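You operate a simulated robot arm through the tools that you are given. There is no shell and no other tool. Be economical: measure what you need, move in short steps, check, and stop when the job is done.

You are at the controls of a simulated robot arm. One attempt, no reset.

## Task
Put the felt-soled block on the layer pad.

It is judged by the outcome, as a careful person would: the job done as asked, and still so three seconds after it is handed in. It fails if anything else is knocked over, pushed out of place, dropped, spilled or broken.

## Robot
A 7-joint arm with a two-finger parallel gripper, fixed in place. Base frame: the origin is at the foot of the arm, x ahead of it, y to its left, z up; the work surface is at about z = 3. Lengths are in mm, angles in degrees, forces in N, time in s.
With the tool pointing down near the work surface it reaches from about 240 to 620 mm from the base axis. Its first joint turns from -66.0 to 66.0 degrees. Payload 2.6 kg.
The tool frame sits at the grasp point between the pads (the TCP): z along the fingers, y along the line on which they close. The tips reach 30 mm beyond it. The gripper opens to 94 mm. The fingers are 28 mm wide and 10 mm thick; the gripper's body (50 by 96 mm) begins 55 mm behind the TCP.
Orientation is told as [roll, pitch, yaw] about the base's x, y, z axes, in that order, counted from this pose: with the fingers straight down and closing along the base's y, the tool's x points along the base's -x, its y along +y and its z along -z.

## Interface
- The arm moves only by the tool drive_tool. Its argument "motion" is a list of rows, each a list of 6 numbers: the shift along the tool's x, y, z in mm, then the turn, a rotation vector about the tool's x, y, z in rad. In form: [[x, y, z, ax, ay, az], ...]. A call has 1 to 20 rows; each row shifts and turns the commanded pose from where the row before left it, along the tool's axes as they then stand. "fingers" is the opening, from 0 (shut) to 1 (fully open), set as the call begins (left out, the last holds). Each row takes 0.2 s and may step no farther than 50 mm and 8.6 degrees from the row before; otherwise, or with a gripper value out of range, the whole call is refused. A pose out of reach is approached as far as the arm can. The call stops where the force on the tool passes 40 N (or 10 N more than at its start, if that is more) or the arm is blocked; 0.2 s more then pass. The fingers move at their own pace (about 72 mm/s each) and stop on an object; they squeeze with about 37 N. The grip force told is the motor's: it shows also when the fingers shut on nothing. Time passes only in rows, and 0.2 s behind the last, so rows that do not move let the fingers close. The reply holds the time, the measured pose of the TCP, the force on the tool along the base axes, the opening and the grip force, in the units named above and with some noise, and new pictures: "show" is both (left out), scene, wrist or none.
- Cameras (640 x 400 px; columns grow to the right, rows downward): "scene" is fixed at [40.4, 437.4, 561.5]; the picture's right is [-0.73, -0.68, 0.00], its down [-0.40, 0.43, -0.81] and it looks along [0.55, -0.59, -0.59] (base axes); focal length 342 px, centre (320, 200). "wrist" rides on the gripper at [76, 14, -103] in the tool frame; the picture's right is [-0.18, 0.98, 0.00], its down [-0.75, -0.14, -0.64] and it looks along [-0.63, -0.12, 0.77] (tool axes); focal length 243 px, centre (320, 200). There is no depth. A picture from a camera that has moved, and an enlarged one, comes with that camera's place and axes in the base frame and with its lens.
- enlarge(camera, box): a new picture of the part [left, top, right, bottom] of that camera's present view, enlarged. The clock stands still meanwhile.
- job_done(): hands the job in; it is judged then, once.

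Go step by step. Nothing tells you positions but the pictures and the camera data: compare them with the known pose of the tool, close in by small moves and look again before you grip or let go. The budget is 90 turns and 170 pictures, counting those below and the enlarged ones. Unless the task says otherwise, let go and move clear before handing in, and close with one line.

The tools are called after ">>>" as a command line: name --pt "numbers of a row" for each row, then --argument value for the rest, lists and objects as JSON in quotes. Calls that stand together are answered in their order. drive_tool: Moves the arm, as the interface text tells. Its arguments: {"type":"object","properties":{"motion":{"type":"array"},"fingers":{"type":"number"},"show":{"type":"string","enum":["both","scene","wrist","none"]}},"required":["motion"]} The other tools are called the same way: enlarge (camera, box) takes an enlarged picture of a part of a camera's view; job_done () hands the job in.

At the start:

```text
t: 0.0
tool_pos: [440.2, -26.7, 285.3]
orientation: [-0.1, -0.1, 0.1]
ft_force: [-0.7, -0.4, -0.4]
width: 93.9
gripper_force: 0.1
```

scene: 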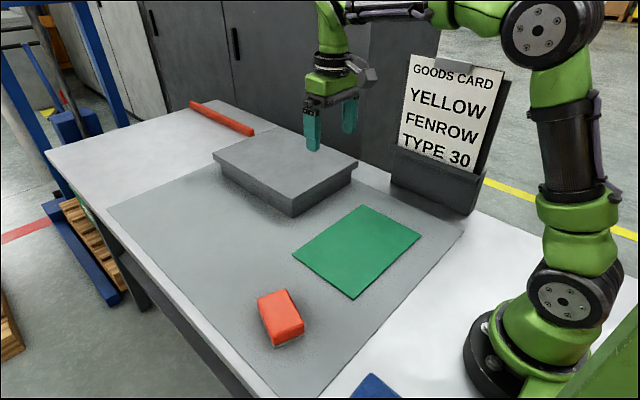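
wrist: 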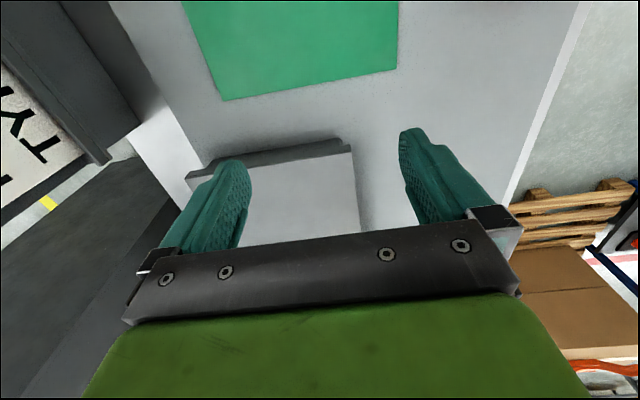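

I see a red-orange block, a thin green sheet, a grey raised slab, and a goods card. I'll look closer at each before moving.

>>> enlarge --camera "scene" --box '[230, 270, 340, 360]'

>>> enlarge --camera "scene" --box '[180, 90, 440, 310]'

>>> enlarge --camera "scene" --box '[320, 340, 480, 400]'

```text
4.44 times, centred on (285, 315) of scene
camera zoom: at [40.4, 437.4, 561.5], right [-0.73, -0.68, 0.0], down [-0.4, 0.43, -0.81], along [0.55, -0.59, -0.59], focal length 1520 px, centre (476, -311)
```

zoom: 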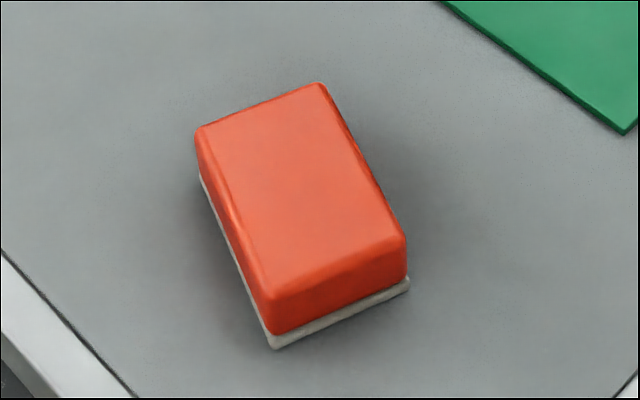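

```text
1.82 times, centred on (310, 200) of scene
camera zoom: at [40.4, 437.4, 561.5], right [-0.73, -0.68, 0.0], down [-0.4, 0.43, -0.81], along [0.55, -0.59, -0.59], focal length 622 px, centre (338, 200)
```

zoom: 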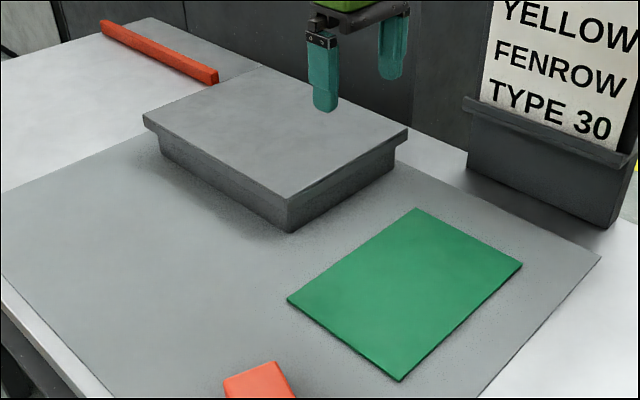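

```text
4.00 times, centred on (400, 370) of scene
camera zoom: at [40.4, 437.4, 561.5], right [-0.73, -0.68, 0.0], down [-0.4, 0.43, -0.81], along [0.55, -0.59, -0.59], focal length 1368 px, centre (0, -480)
```

zoom: 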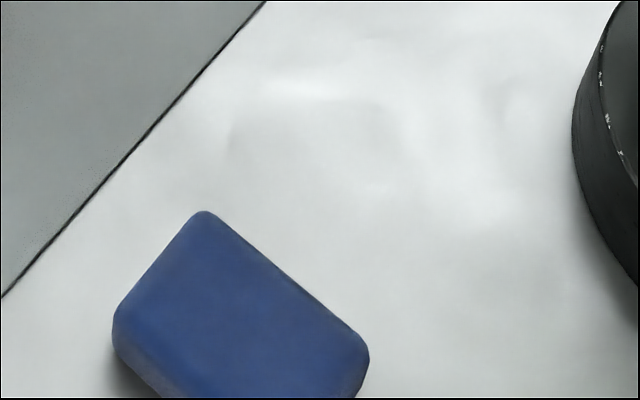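

The red block has a pale felt sole. I put its centre at about (352, 210), its footprint at 87 x 57 mm, its long axis at about -19° and its top at z≈41. The green sheet looks like the layer pad, centred near (372, -50). Next I'll go above the block and turn to match it.

>>> drive_tool --pt "14.7 39.5 0 0 0 0" --pt "14.7 39.5 0 0 0 0" --pt "14.7 39.5 0 0 0 0" --pt "14.7 39.5 0 0 0 0" --pt "14.7 39.5 0 0 0 0" --pt "14.7 39.5 0 0 0 0" --pt "0 0 40 0 0 0.112" --pt "0 0 40 0 0 0.112" --pt "0 0 40 0 0 0.111" --pt "0 0 0 0 0 0" --fingers 1

```text
t: 2.2
tool_pos: [353.7, 211.4, 164.6]
orientation: [0.0, 0.1, -19.2]
ft_force: [0.0, 0.4, -0.7]
width: 94.2
gripper_force: 0.0
camera wrist: at [287.5, 249.7, 267.8], right [0.5, 0.87, 0.0], down [0.66, -0.38, 0.64], along [0.56, -0.32, -0.77], focal length 243 px, centre (320, 200)
```

scene: 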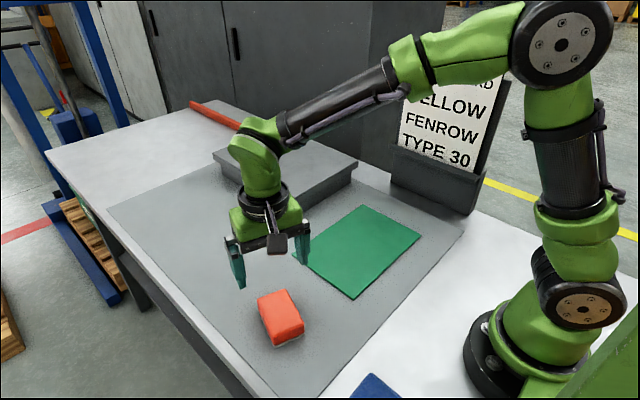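
wrist: 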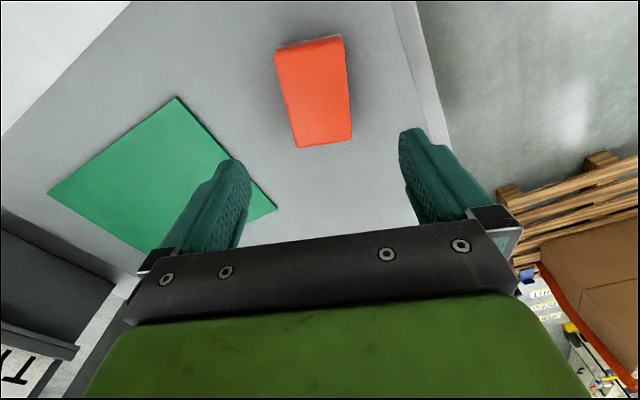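

The wrist view agrees: the block is centred near (350, 211) at an angle of about -19 to -20°. The fingers straddle it, so I'll go down partway and check.

>>> drive_tool --pt "1 0 30 0 0 0" --pt "1 0 30 0 0 0" --pt "0 0 15 0 0 0" --pt "0 0 0 0 0 0"

```text
t: 3.2
tool_pos: [351.6, 211.4, 88.9]
orientation: [0.0, 0.0, -19.3]
ft_force: [-0.2, -1.1, -0.5]
width: 93.9
gripper_force: 0.0
camera wrist: at [285.1, 249.8, 192.7], right [0.5, 0.87, 0.0], down [0.67, -0.38, 0.64], along [0.56, -0.32, -0.77], focal length 243 px, centre (320, 200)
```

scene: 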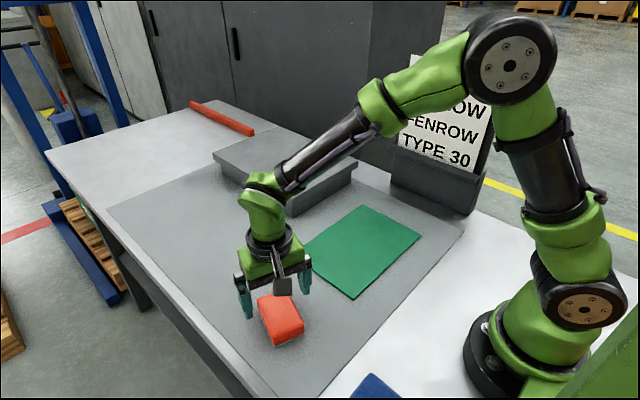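
wrist: 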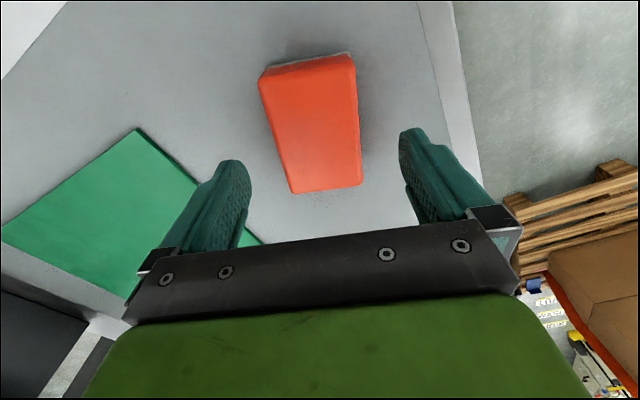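

Cross-axis alignment is good, and I'll shift slightly along the long axis. Next I go down to z≈38 and look again before closing.

>>> drive_tool --pt "3 0 20 0 0 0" --pt "0 0 20 0 0 0" --pt "0 0 10 0 0 0" --pt "0 0 0 0 0 0"

>>> enlarge --camera "scene" --box '[210, 240, 340, 360]'

```text
t: 4.2
tool_pos: [348.3, 212.4, 39.5]
orientation: [-0.1, 0.0, -19.3]
ft_force: [0.0, -0.2, 0.4]
width: 93.8
gripper_force: 0.0
camera wrist: at [281.6, 250.6, 143.0], right [0.5, 0.87, 0.0], down [0.67, -0.38, 0.64], along [0.56, -0.32, -0.77], focal length 243 px, centre (320, 200)
```

scene: 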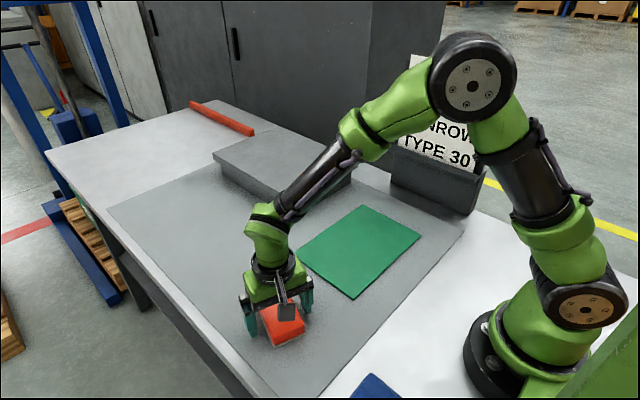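
wrist: 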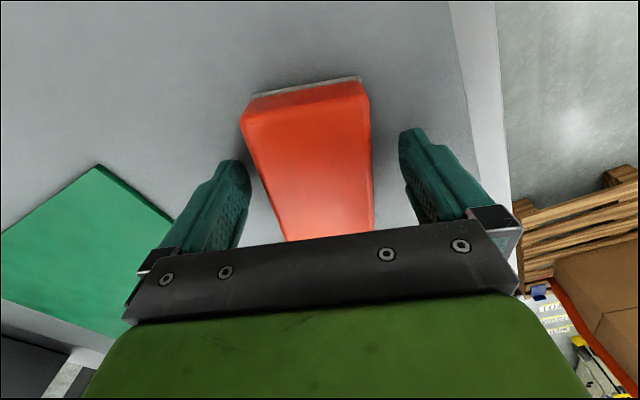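

```text
3.33 times, centred on (275, 300) of scene
camera zoom: at [40.4, 437.4, 561.5], right [-0.73, -0.68, 0.0], down [-0.4, 0.43, -0.81], along [0.55, -0.59, -0.59], focal length 1140 px, centre (470, -133)
```

zoom: 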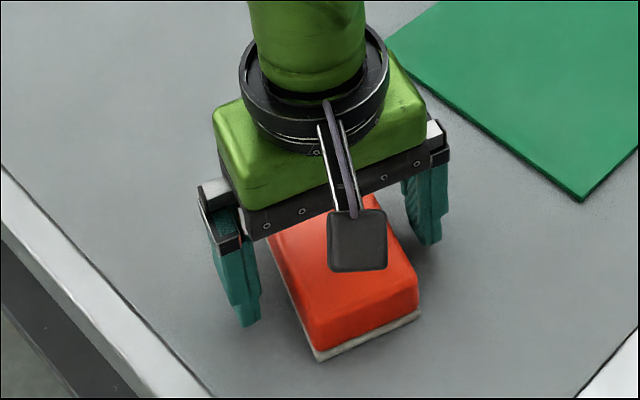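

The block sits between the fingers with clearance on both sides. I'm closing the gripper now.

>>> drive_tool --pt "0 0 0 0 0 0" --pt "0 0 0 0 0 0" --pt "0 0 0 0 0 0" --pt "0 0 0 0 0 0" --fingers 0

```text
t: 5.2
tool_pos: [348.6, 211.8, 41.0]
orientation: [0.0, -0.1, -19.2]
ft_force: [0.1, 0.2, -0.3]
width: 64.1
gripper_force: 37.2
camera wrist: at [281.6, 250.6, 143.2], right [0.5, 0.87, 0.0], down [0.67, -0.38, 0.64], along [0.56, -0.32, -0.77], focal length 243 px, centre (320, 200)
```

scene: 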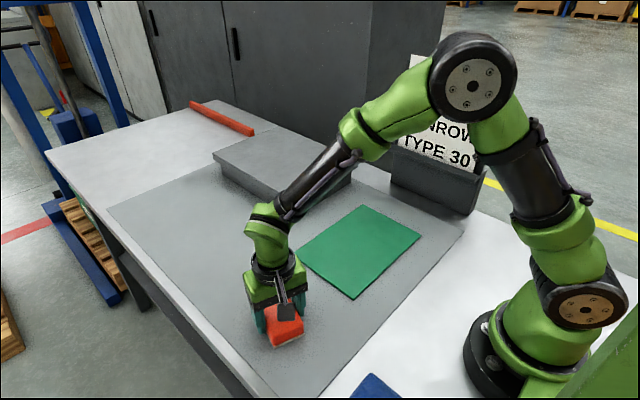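
wrist: 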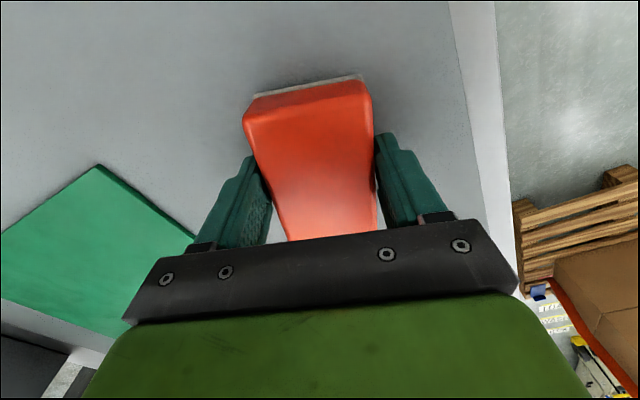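

It has gripped at 64 mm with 37 N. I'll lift straight up and check the hold.

>>> drive_tool --pt "0 0 -10 0 0 0" --pt "0 0 -20 0 0 0" --pt "0 0 -30 0 0 0" --pt "0 0 -30 0 0 0" --pt "0 0 0 0 0 0"

>>> enlarge --camera "scene" --box '[200, 200, 340, 360]'

```text
t: 6.4
tool_pos: [346.4, 212.6, 132.2]
orientation: [0.0, -0.1, -19.1]
ft_force: [1.2, 0.4, -0.3]
width: 0.0
gripper_force: 33.1
camera wrist: at [280.6, 251.2, 233.6], right [0.5, 0.87, 0.0], down [0.67, -0.38, 0.64], along [0.56, -0.32, -0.77], focal length 243 px, centre (320, 200)
```

scene: 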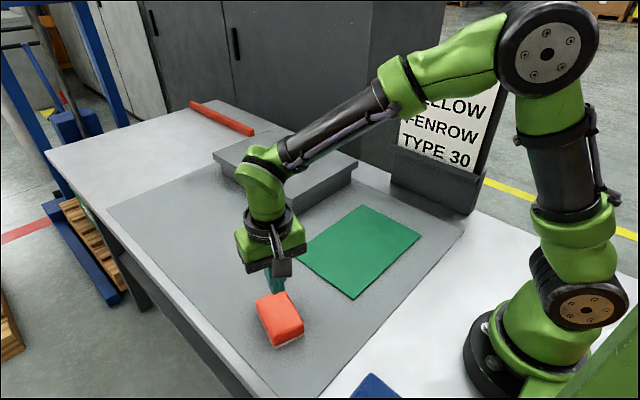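
wrist: 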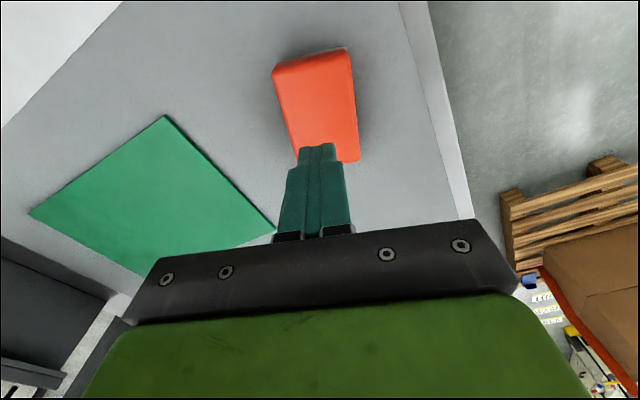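

```text
2.50 times, centred on (270, 280) of scene
camera zoom: at [40.4, 437.4, 561.5], right [-0.73, -0.68, 0.0], down [-0.4, 0.43, -0.81], along [0.55, -0.59, -0.59], focal length 855 px, centre (445, 0)
```

zoom: 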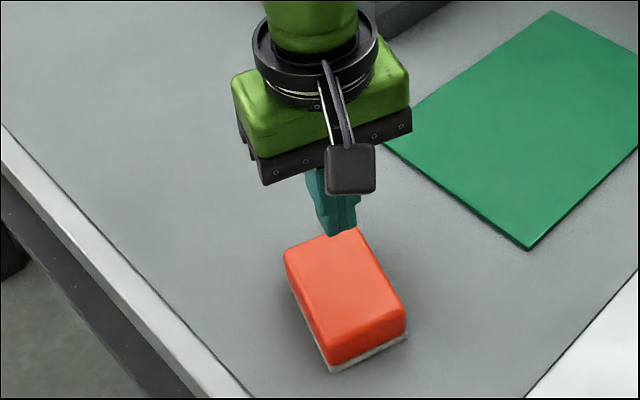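

The block slipped out during the lift and stayed where it was; it doesn't appear to have moved. I'll reopen, take a lower and better centred grip, and inspect the contact.

>>> drive_tool --pt "0 0 0 0 0 0" --pt "0 0 0 0 0 0" --pt "0 0 0 0 0 0" --pt "0 0 0 0 0 0" --pt "-4 -1 30 0 0 0" --pt "0 0 30 0 0 0" --pt "0 0 20 0 0 0" --pt "0 0 10 0 0 0" --pt "0 0 6 0 0 0" --pt "0 0 0 0 0 0" --fingers 1 --show "wrist"

>>> enlarge --camera "wrist" --box '[200, 60, 440, 240]'

```text
t: 8.6
tool_pos: [351.1, 210.0, 33.8]
orientation: [0.1, 0.1, -19.1]
ft_force: [0.4, 0.6, 1.0]
width: 93.8
gripper_force: 0.0
camera wrist: at [284.8, 247.8, 137.3], right [0.5, 0.87, 0.0], down [0.67, -0.38, 0.64], along [0.56, -0.32, -0.77], focal length 243 px, centre (320, 200)
```

wrist: 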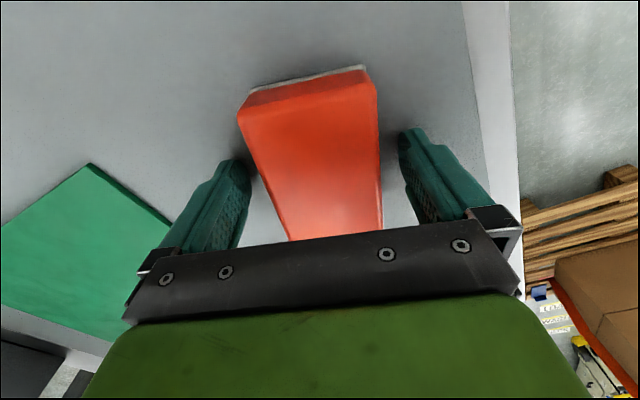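

```text
2.22 times, centred on (320, 150) of wrist
camera zoom: at [284.8, 247.8, 137.3], right [0.5, 0.87, 0.0], down [0.67, -0.38, 0.64], along [0.56, -0.32, -0.77], focal length 539 px, centre (320, 311)
```

zoom: 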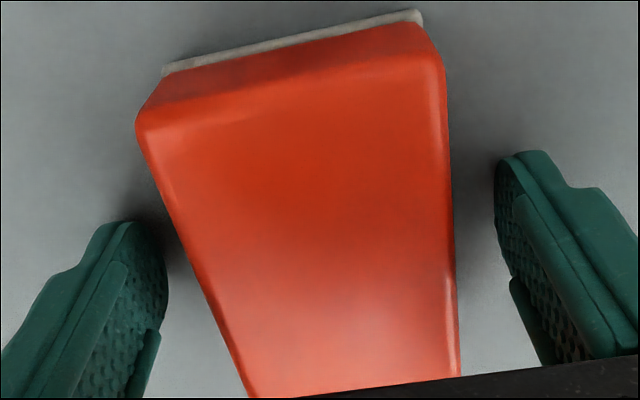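

The tips are almost at the mat, so I'll raise 3 mm, close, and inspect the contact before lifting.

>>> drive_tool --pt "0 0 -3 0 0 0" --pt "0 0 0 0 0 0" --show "none"

>>> drive_tool --pt "0 0 0 0 0 0" --pt "0 0 0 0 0 0" --pt "0 0 0 0 0 0" --pt "0 0 0 0 0 0" --pt "0 0 0 0 0 0" --pt "0 0 0 0 0 0" --fingers 0 --show "none"

>>> enlarge --camera "wrist" --box '[200, 60, 440, 240]'

>>> enlarge --camera "scene" --box '[220, 250, 340, 360]'

```text
t: 9.2
tool_pos: [351.5, 208.8, 38.8]
orientation: [0.0, 0.0, -19.2]
ft_force: [0.3, -0.1, 0.6]
width: 94.0
gripper_force: 0.0
```

```text
t: 10.6
tool_pos: [352.2, 209.7, 38.2]
orientation: [0.0, 0.0, -19.2]
ft_force: [0.2, 2.5, 2.6]
width: 63.8
gripper_force: 36.8
```

```text
2.22 times, centred on (320, 150) of wrist
camera zoom: at [285.5, 247.8, 141.0], right [0.5, 0.87, 0.0], down [0.67, -0.38, 0.64], along [0.56, -0.32, -0.77], focal length 539 px, centre (320, 311)
```

zoom: 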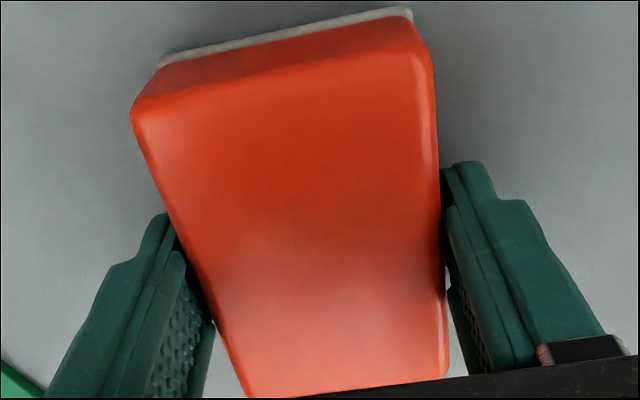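

```text
3.64 times, centred on (280, 305) of scene
camera zoom: at [40.4, 437.4, 561.5], right [-0.73, -0.68, 0.0], down [-0.4, 0.43, -0.81], along [0.55, -0.59, -0.59], focal length 1243 px, centre (466, -182)
```

zoom: 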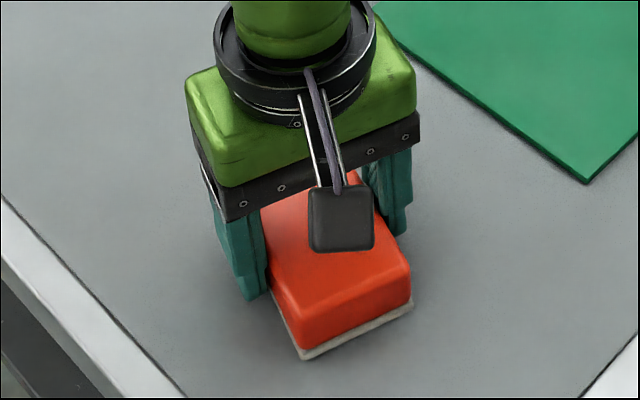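

The contact looks sound, so the block must be heavy or slick. I'll lift slowly in small steps and watch the load.

>>> drive_tool --pt "0 0 -1 0 0 0" --pt "0 0 -1 0 0 0" --show "none"

>>> drive_tool --pt "0 0 -1 0 0 0" --pt "0 0 -1 0 0 0" --show "none"

>>> drive_tool --pt "0 0 -1 0 0 0" --pt "0 0 -1 0 0 0" --pt "0 0 -1 0 0 0" --pt "0 0 -1 0 0 0" --show "none"

>>> enlarge --camera "scene" --box '[220, 250, 340, 360]'

```text
t: 11.2
tool_pos: [352.1, 208.1, 39.5]
orientation: [-0.1, 0.0, -19.2]
ft_force: [-1.1, -0.6, 0.4]
width: 63.8
gripper_force: 37.5
```

```text
t: 11.8
tool_pos: [351.7, 210.0, 40.6]
orientation: [0.0, 0.0, -19.2]
ft_force: [-0.9, 0.3, -2.0]
width: 63.9
gripper_force: 36.8
```

```text
t: 12.8
tool_pos: [351.1, 209.0, 45.3]
orientation: [0.0, 0.0, -19.1]
ft_force: [-0.1, 0.5, -1.2]
width: 64.0
gripper_force: 36.8
```

```text
3.64 times, centred on (280, 305) of scene
camera zoom: at [40.4, 437.4, 561.4], right [-0.73, -0.68, 0.0], down [-0.4, 0.43, -0.81], along [0.55, -0.59, -0.59], focal length 1243 px, centre (466, -182)
```

zoom: 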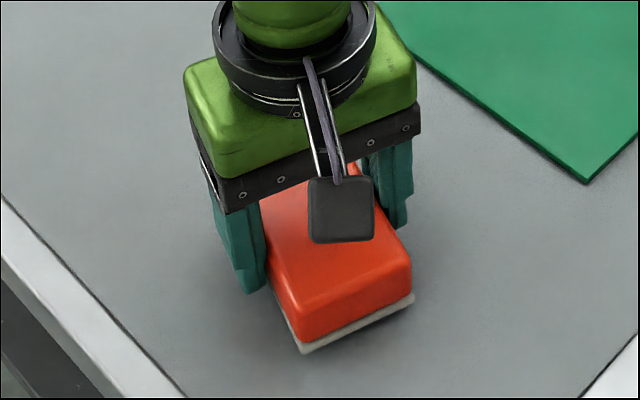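

The block is now rising with the fingers. I'll continue slowly.

>>> drive_tool --pt "0 0 -1.5 0 0 0" --pt "0 0 -2 0 0 0" --pt "0 0 -2 0 0 0" --pt "0 0 -2 0 0 0" --pt "0 0 -1.5 0 0 0" --pt "0 0 0 0 0 0" --show "none"

>>> enlarge --camera "scene" --box '[220, 250, 340, 360]'

>>> enlarge --camera "wrist" --box '[200, 60, 440, 240]'

```text
t: 14.2
tool_pos: [350.3, 211.3, 53.8]
orientation: [0.1, -0.1, -19.2]
ft_force: [0.6, -0.3, -1.5]
width: 63.8
gripper_force: 36.8
```

```text
3.64 times, centred on (280, 305) of scene
camera zoom: at [40.4, 437.4, 561.4], right [-0.73, -0.68, 0.0], down [-0.4, 0.43, -0.81], along [0.55, -0.59, -0.59], focal length 1243 px, centre (466, -182)
```

zoom: 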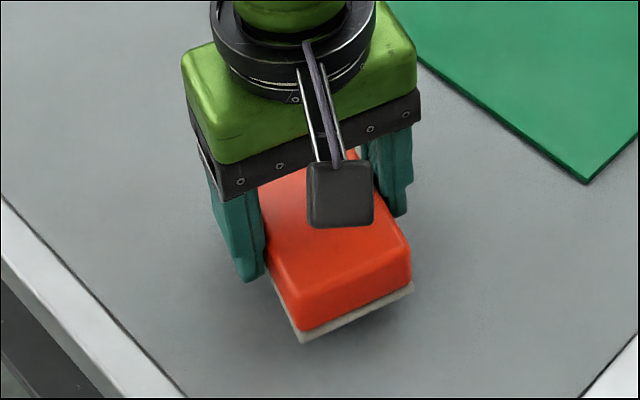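

```text
2.22 times, centred on (320, 150) of wrist
camera zoom: at [284.6, 247.9, 157.2], right [0.5, 0.87, 0.0], down [0.67, -0.38, 0.64], along [0.56, -0.32, -0.77], focal length 539 px, centre (320, 311)
```

zoom: 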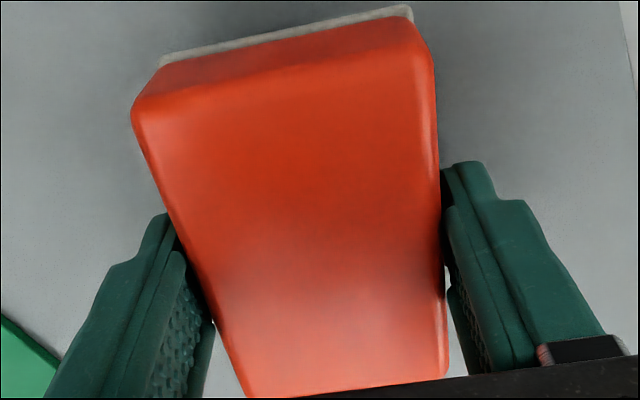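

There's no slip in the wrist view, so the slower, lower grip holds. I'll carry it gently toward the pad at low height.

>>> drive_tool --pt "0 0 -1.5 0 0 0" --pt "0 0 -2 0 0 0" --pt "0 0 -2 0 0 0" --pt "0 0 -2 0 0 0" --pt "0 0 -1.5 0 0 0" --pt "-0.7 -1.5 0 0 0 0" --pt "-1.3 -3 0 0 0 0" --pt "-2 -4.5 0 0 0 0" --pt "-2.6 -6 0 0 0 0" --pt "-2.6 -6 0 0 0 0" --pt "-2.6 -6 0 0 0 0" --pt "-2.6 -6 0 0 0 0" --pt "-2.6 -6 0 0 0 0" --pt "-2.6 -6 0 0 0 0" --pt "-2.6 -6 0 0 0 0" --pt "-2.6 -6 0 0 0 0" --pt "-2 -4.5 0 0 0 0" --pt "-1.3 -3 0 0 0 0" --pt "-0.7 -1.5 0 0 0 0" --pt "0 0 0 0 0 0"

```text
t: 18.4
tool_pos: [355.9, 137.2, 63.2]
orientation: [-0.1, 0.0, -19.2]
ft_force: [0.5, -0.7, -2.1]
width: 64.1
gripper_force: 37.2
camera wrist: at [289.9, 175.3, 166.3], right [0.5, 0.87, 0.0], down [0.67, -0.38, 0.64], along [0.56, -0.32, -0.77], focal length 243 px, centre (320, 200)
```

scene: 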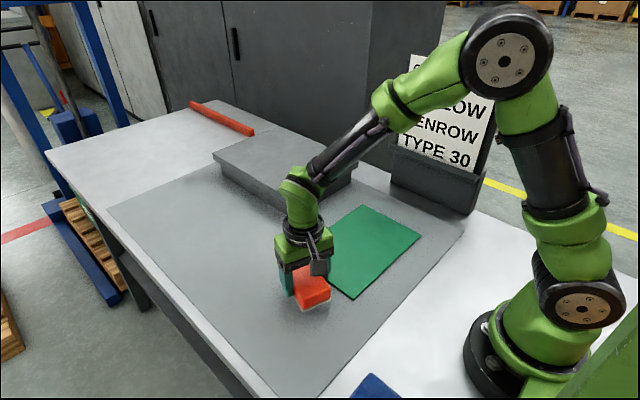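
wrist: 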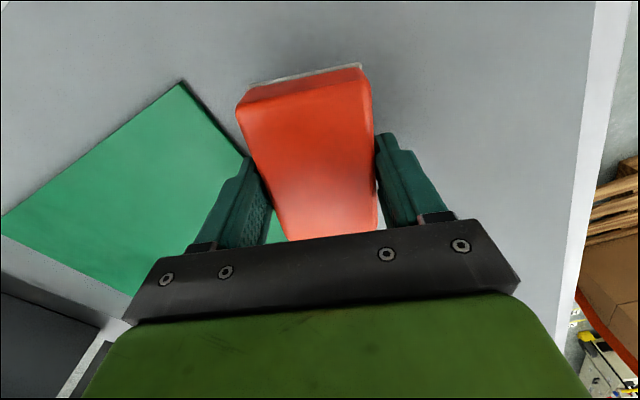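

The pad corner checks out at about (282, 80), and the grip is unchanged. I'll carry on to the pad centre.

>>> drive_tool --pt "-1 -2.2 0 0 0 0" --pt "-2 -4.5 0 0 0 0" --pt "-3 -6.7 0 0 0 0" --pt "-4.6 -10.3 0 0 0 0" --pt "-4.6 -10.3 0 0 0 0" --pt "-4.6 -10.3 0 0 0 0" --pt "-4.6 -10.3 0 0 0 0" --pt "-4.6 -10.3 0 0 0 0" --pt "-4.6 -10.3 0 0 0 0" --pt "-4.6 -10.3 0 0 0 0" --pt "-4.6 -10.3 0 0 0 0" --pt "-4.6 -10.3 0 0 0 0" --pt "-4.6 -10.3 0 0 0 0" --pt "-4.6 -10.3 0 0 0 0" --pt "-4.6 -10.3 0 0 0 0" --pt "-4.6 -10.3 0 0 0 0" --pt "-4.6 -10.3 0 0 0 0" --pt "-3 -6.7 0 0 0 0" --pt "-2 -4.5 0 0 0 0" --pt "-1 -2.2 0 0 0 0"

>>> enlarge --camera "scene" --box '[270, 170, 440, 310]'

```text
t: 22.6
tool_pos: [372.7, -49.7, 62.9]
orientation: [0.1, 0.0, -19.2]
ft_force: [0.0, 0.0, -1.0]
width: 63.9
gripper_force: 37.2
camera wrist: at [306.6, -10.9, 165.6], right [0.5, 0.87, 0.0], down [0.67, -0.38, 0.64], along [0.56, -0.32, -0.77], focal length 243 px, centre (320, 200)
```

scene: 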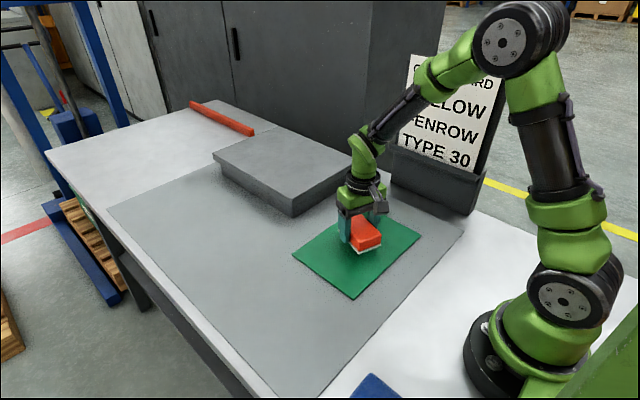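
wrist: 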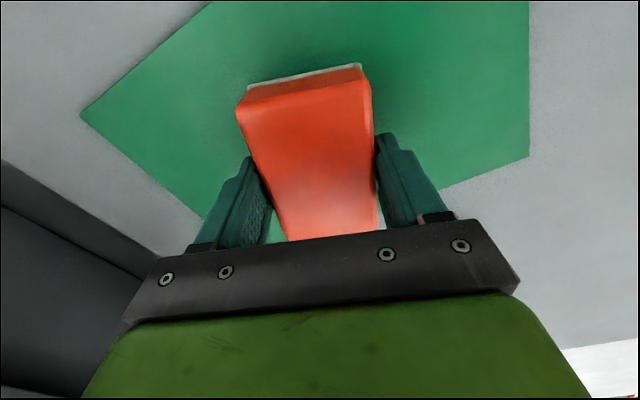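

```text
2.86 times, centred on (355, 240) of scene
camera zoom: at [40.4, 437.4, 561.5], right [-0.73, -0.68, 0.0], down [-0.4, 0.43, -0.81], along [0.55, -0.59, -0.59], focal length 977 px, centre (220, 86)
```

zoom: 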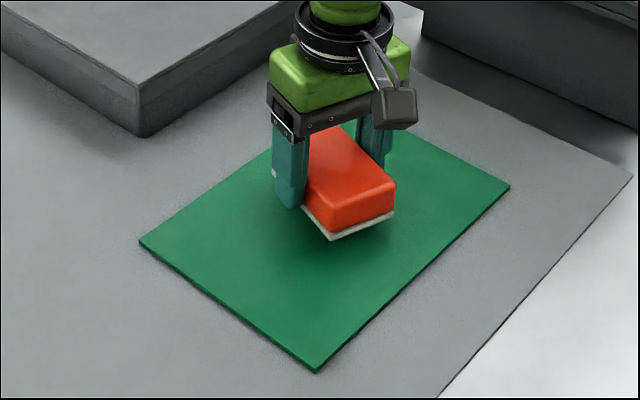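

The block is over the middle of the pad. I'll lower it slowly and expect contact at a TCP height of about 40.

>>> drive_tool --pt "0 0 1 0 0 0" --pt "0 0 2 0 0 0" --pt "0 0 2 0 0 0" --pt "0 0 2 0 0 0" --pt "0 0 2 0 0 0" --pt "0 0 2 0 0 0" --pt "0 0 2 0 0 0" --pt "0 0 2 0 0 0" --pt "0 0 2 0 0 0" --pt "0 0 1 0 0 0" --pt "0 0 0 0 0 0" --show "none"

>>> drive_tool --pt "0 0 1 0 0 0" --pt "0 0 0.5 0 0 0" --show "none"

>>> drive_tool --pt "0 0 0.5 0 0 0" --pt "0 0 0.5 0 0 0" --show "none"

>>> enlarge --camera "scene" --box '[310, 190, 410, 280]'

```text
t: 25.0
tool_pos: [373.4, -47.8, 45.0]
orientation: [0.0, 0.0, -19.1]
ft_force: [-0.2, -0.1, -1.9]
width: 64.0
gripper_force: 37.2
```

```text
t: 25.6
tool_pos: [372.4, -49.3, 43.9]
orientation: [0.1, -0.1, -19.2]
ft_force: [-0.6, -0.4, 1.0]
width: 63.9
gripper_force: 37.2
```

```text
t: 26.2
tool_pos: [372.9, -48.9, 43.9]
orientation: [0.1, -0.1, -19.2]
ft_force: [-3.5, 1.7, 14.2]
width: 63.9
gripper_force: 37.6
```

```text
4.44 times, centred on (360, 235) of scene
camera zoom: at [40.4, 437.4, 561.5], right [-0.73, -0.68, 0.0], down [-0.4, 0.43, -0.81], along [0.55, -0.59, -0.59], focal length 1520 px, centre (142, 44)
```

zoom: 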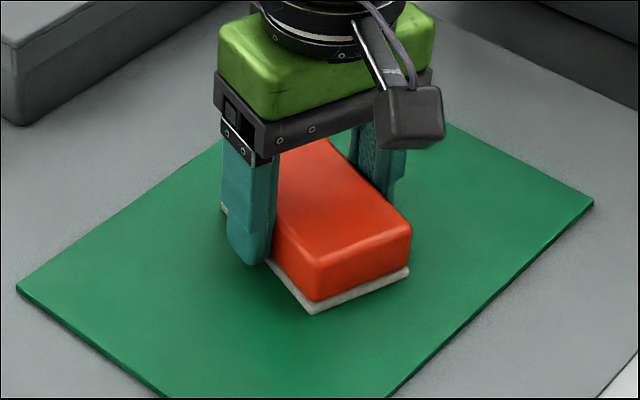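

The block is on the pad, with 14 N of contact force. I'll ease back about 0.5 mm and release.

>>> drive_tool --pt "0 0 -0.5 0 0 0" --pt "0 0 0 0 0 0" --show "none"

>>> drive_tool --pt "0 0 0 0 0 0" --pt "0 0 0 0 0 0" --pt "0 0 0 0 0 0" --pt "0 0 0 0 0 0" --fingers 1

```text
t: 26.8
tool_pos: [373.2, -50.4, 42.8]
orientation: [-0.1, 0.0, -19.0]
ft_force: [-1.3, 3.6, 14.4]
width: 63.9
gripper_force: 36.9
```

```text
t: 27.8
tool_pos: [373.7, -49.1, 43.6]
orientation: [0.0, 0.1, -19.2]
ft_force: [0.7, -0.1, 0.1]
width: 94.0
gripper_force: 0.1
camera wrist: at [306.3, -11.0, 145.5], right [0.5, 0.87, 0.0], down [0.67, -0.38, 0.64], along [0.56, -0.32, -0.77], focal length 243 px, centre (320, 200)
```

scene: 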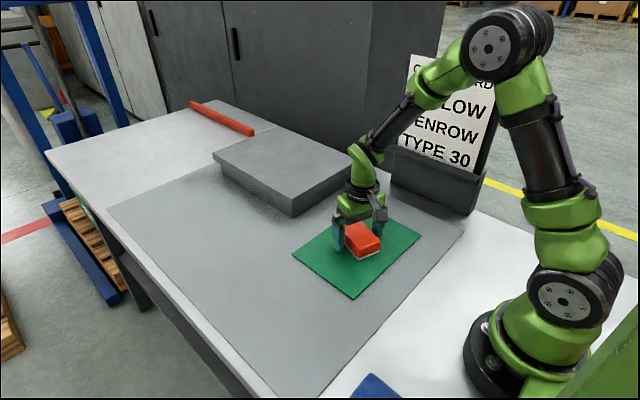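
wrist: 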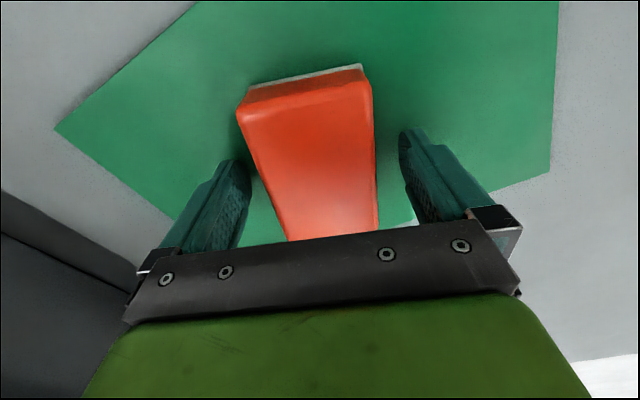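

The block is released and the fingers are clear. I'll retreat straight up and check.

>>> drive_tool --pt "0 0 -10 0 0 0" --pt "0 0 -25 0 0 0" --pt "0 0 -40 0 0 0" --pt "0 0 -40 0 0 0" --pt "0 0 -40 0 0 0" --pt "0 0 -20 0 0 0" --pt "0 0 0 0 0 0"

>>> enlarge --camera "scene" --box '[270, 180, 440, 310]'

```text
t: 29.4
tool_pos: [372.8, -50.1, 220.3]
orientation: [-0.1, 0.0, -19.1]
ft_force: [-0.1, -0.5, 0.1]
width: 94.2
gripper_force: 0.1
camera wrist: at [305.6, -11.2, 322.6], right [0.5, 0.87, 0.0], down [0.67, -0.38, 0.64], along [0.56, -0.32, -0.77], focal length 243 px, centre (320, 200)
```

scene: 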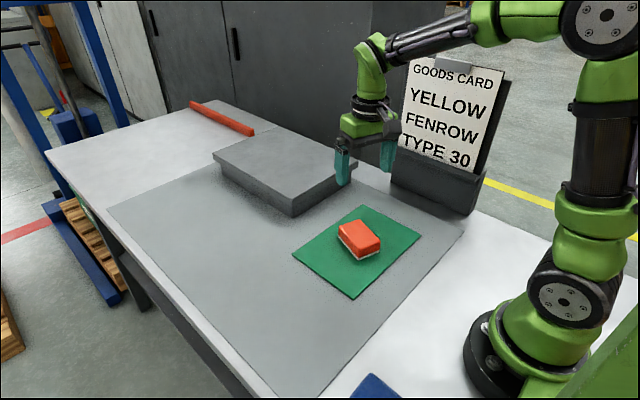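
wrist: 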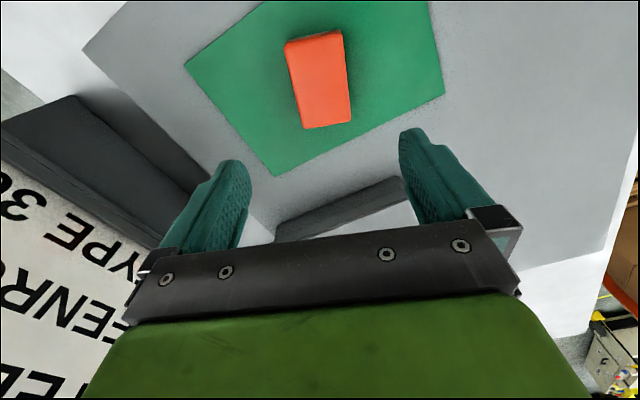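

```text
3.08 times, centred on (355, 245) of scene
camera zoom: at [40.4, 437.4, 561.5], right [-0.73, -0.68, 0.0], down [-0.4, 0.43, -0.81], along [0.55, -0.59, -0.59], focal length 1052 px, centre (212, 62)
```

zoom: 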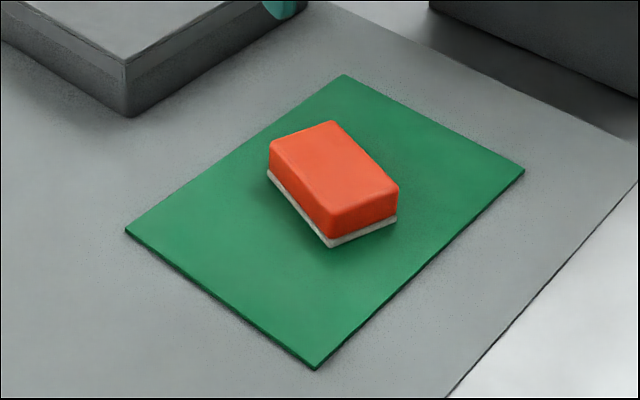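

The block rests felt-down, fully on the green pad. The pad hasn't moved, nothing else was disturbed, and the arm is clear, so I'm handing in.

>>> job_done

```text
The job is handed in.
```

The felt-soled block is resting felt-down near the middle of the green layer pad, after the first lift slipped and a slower second one held; nothing else was disturbed.
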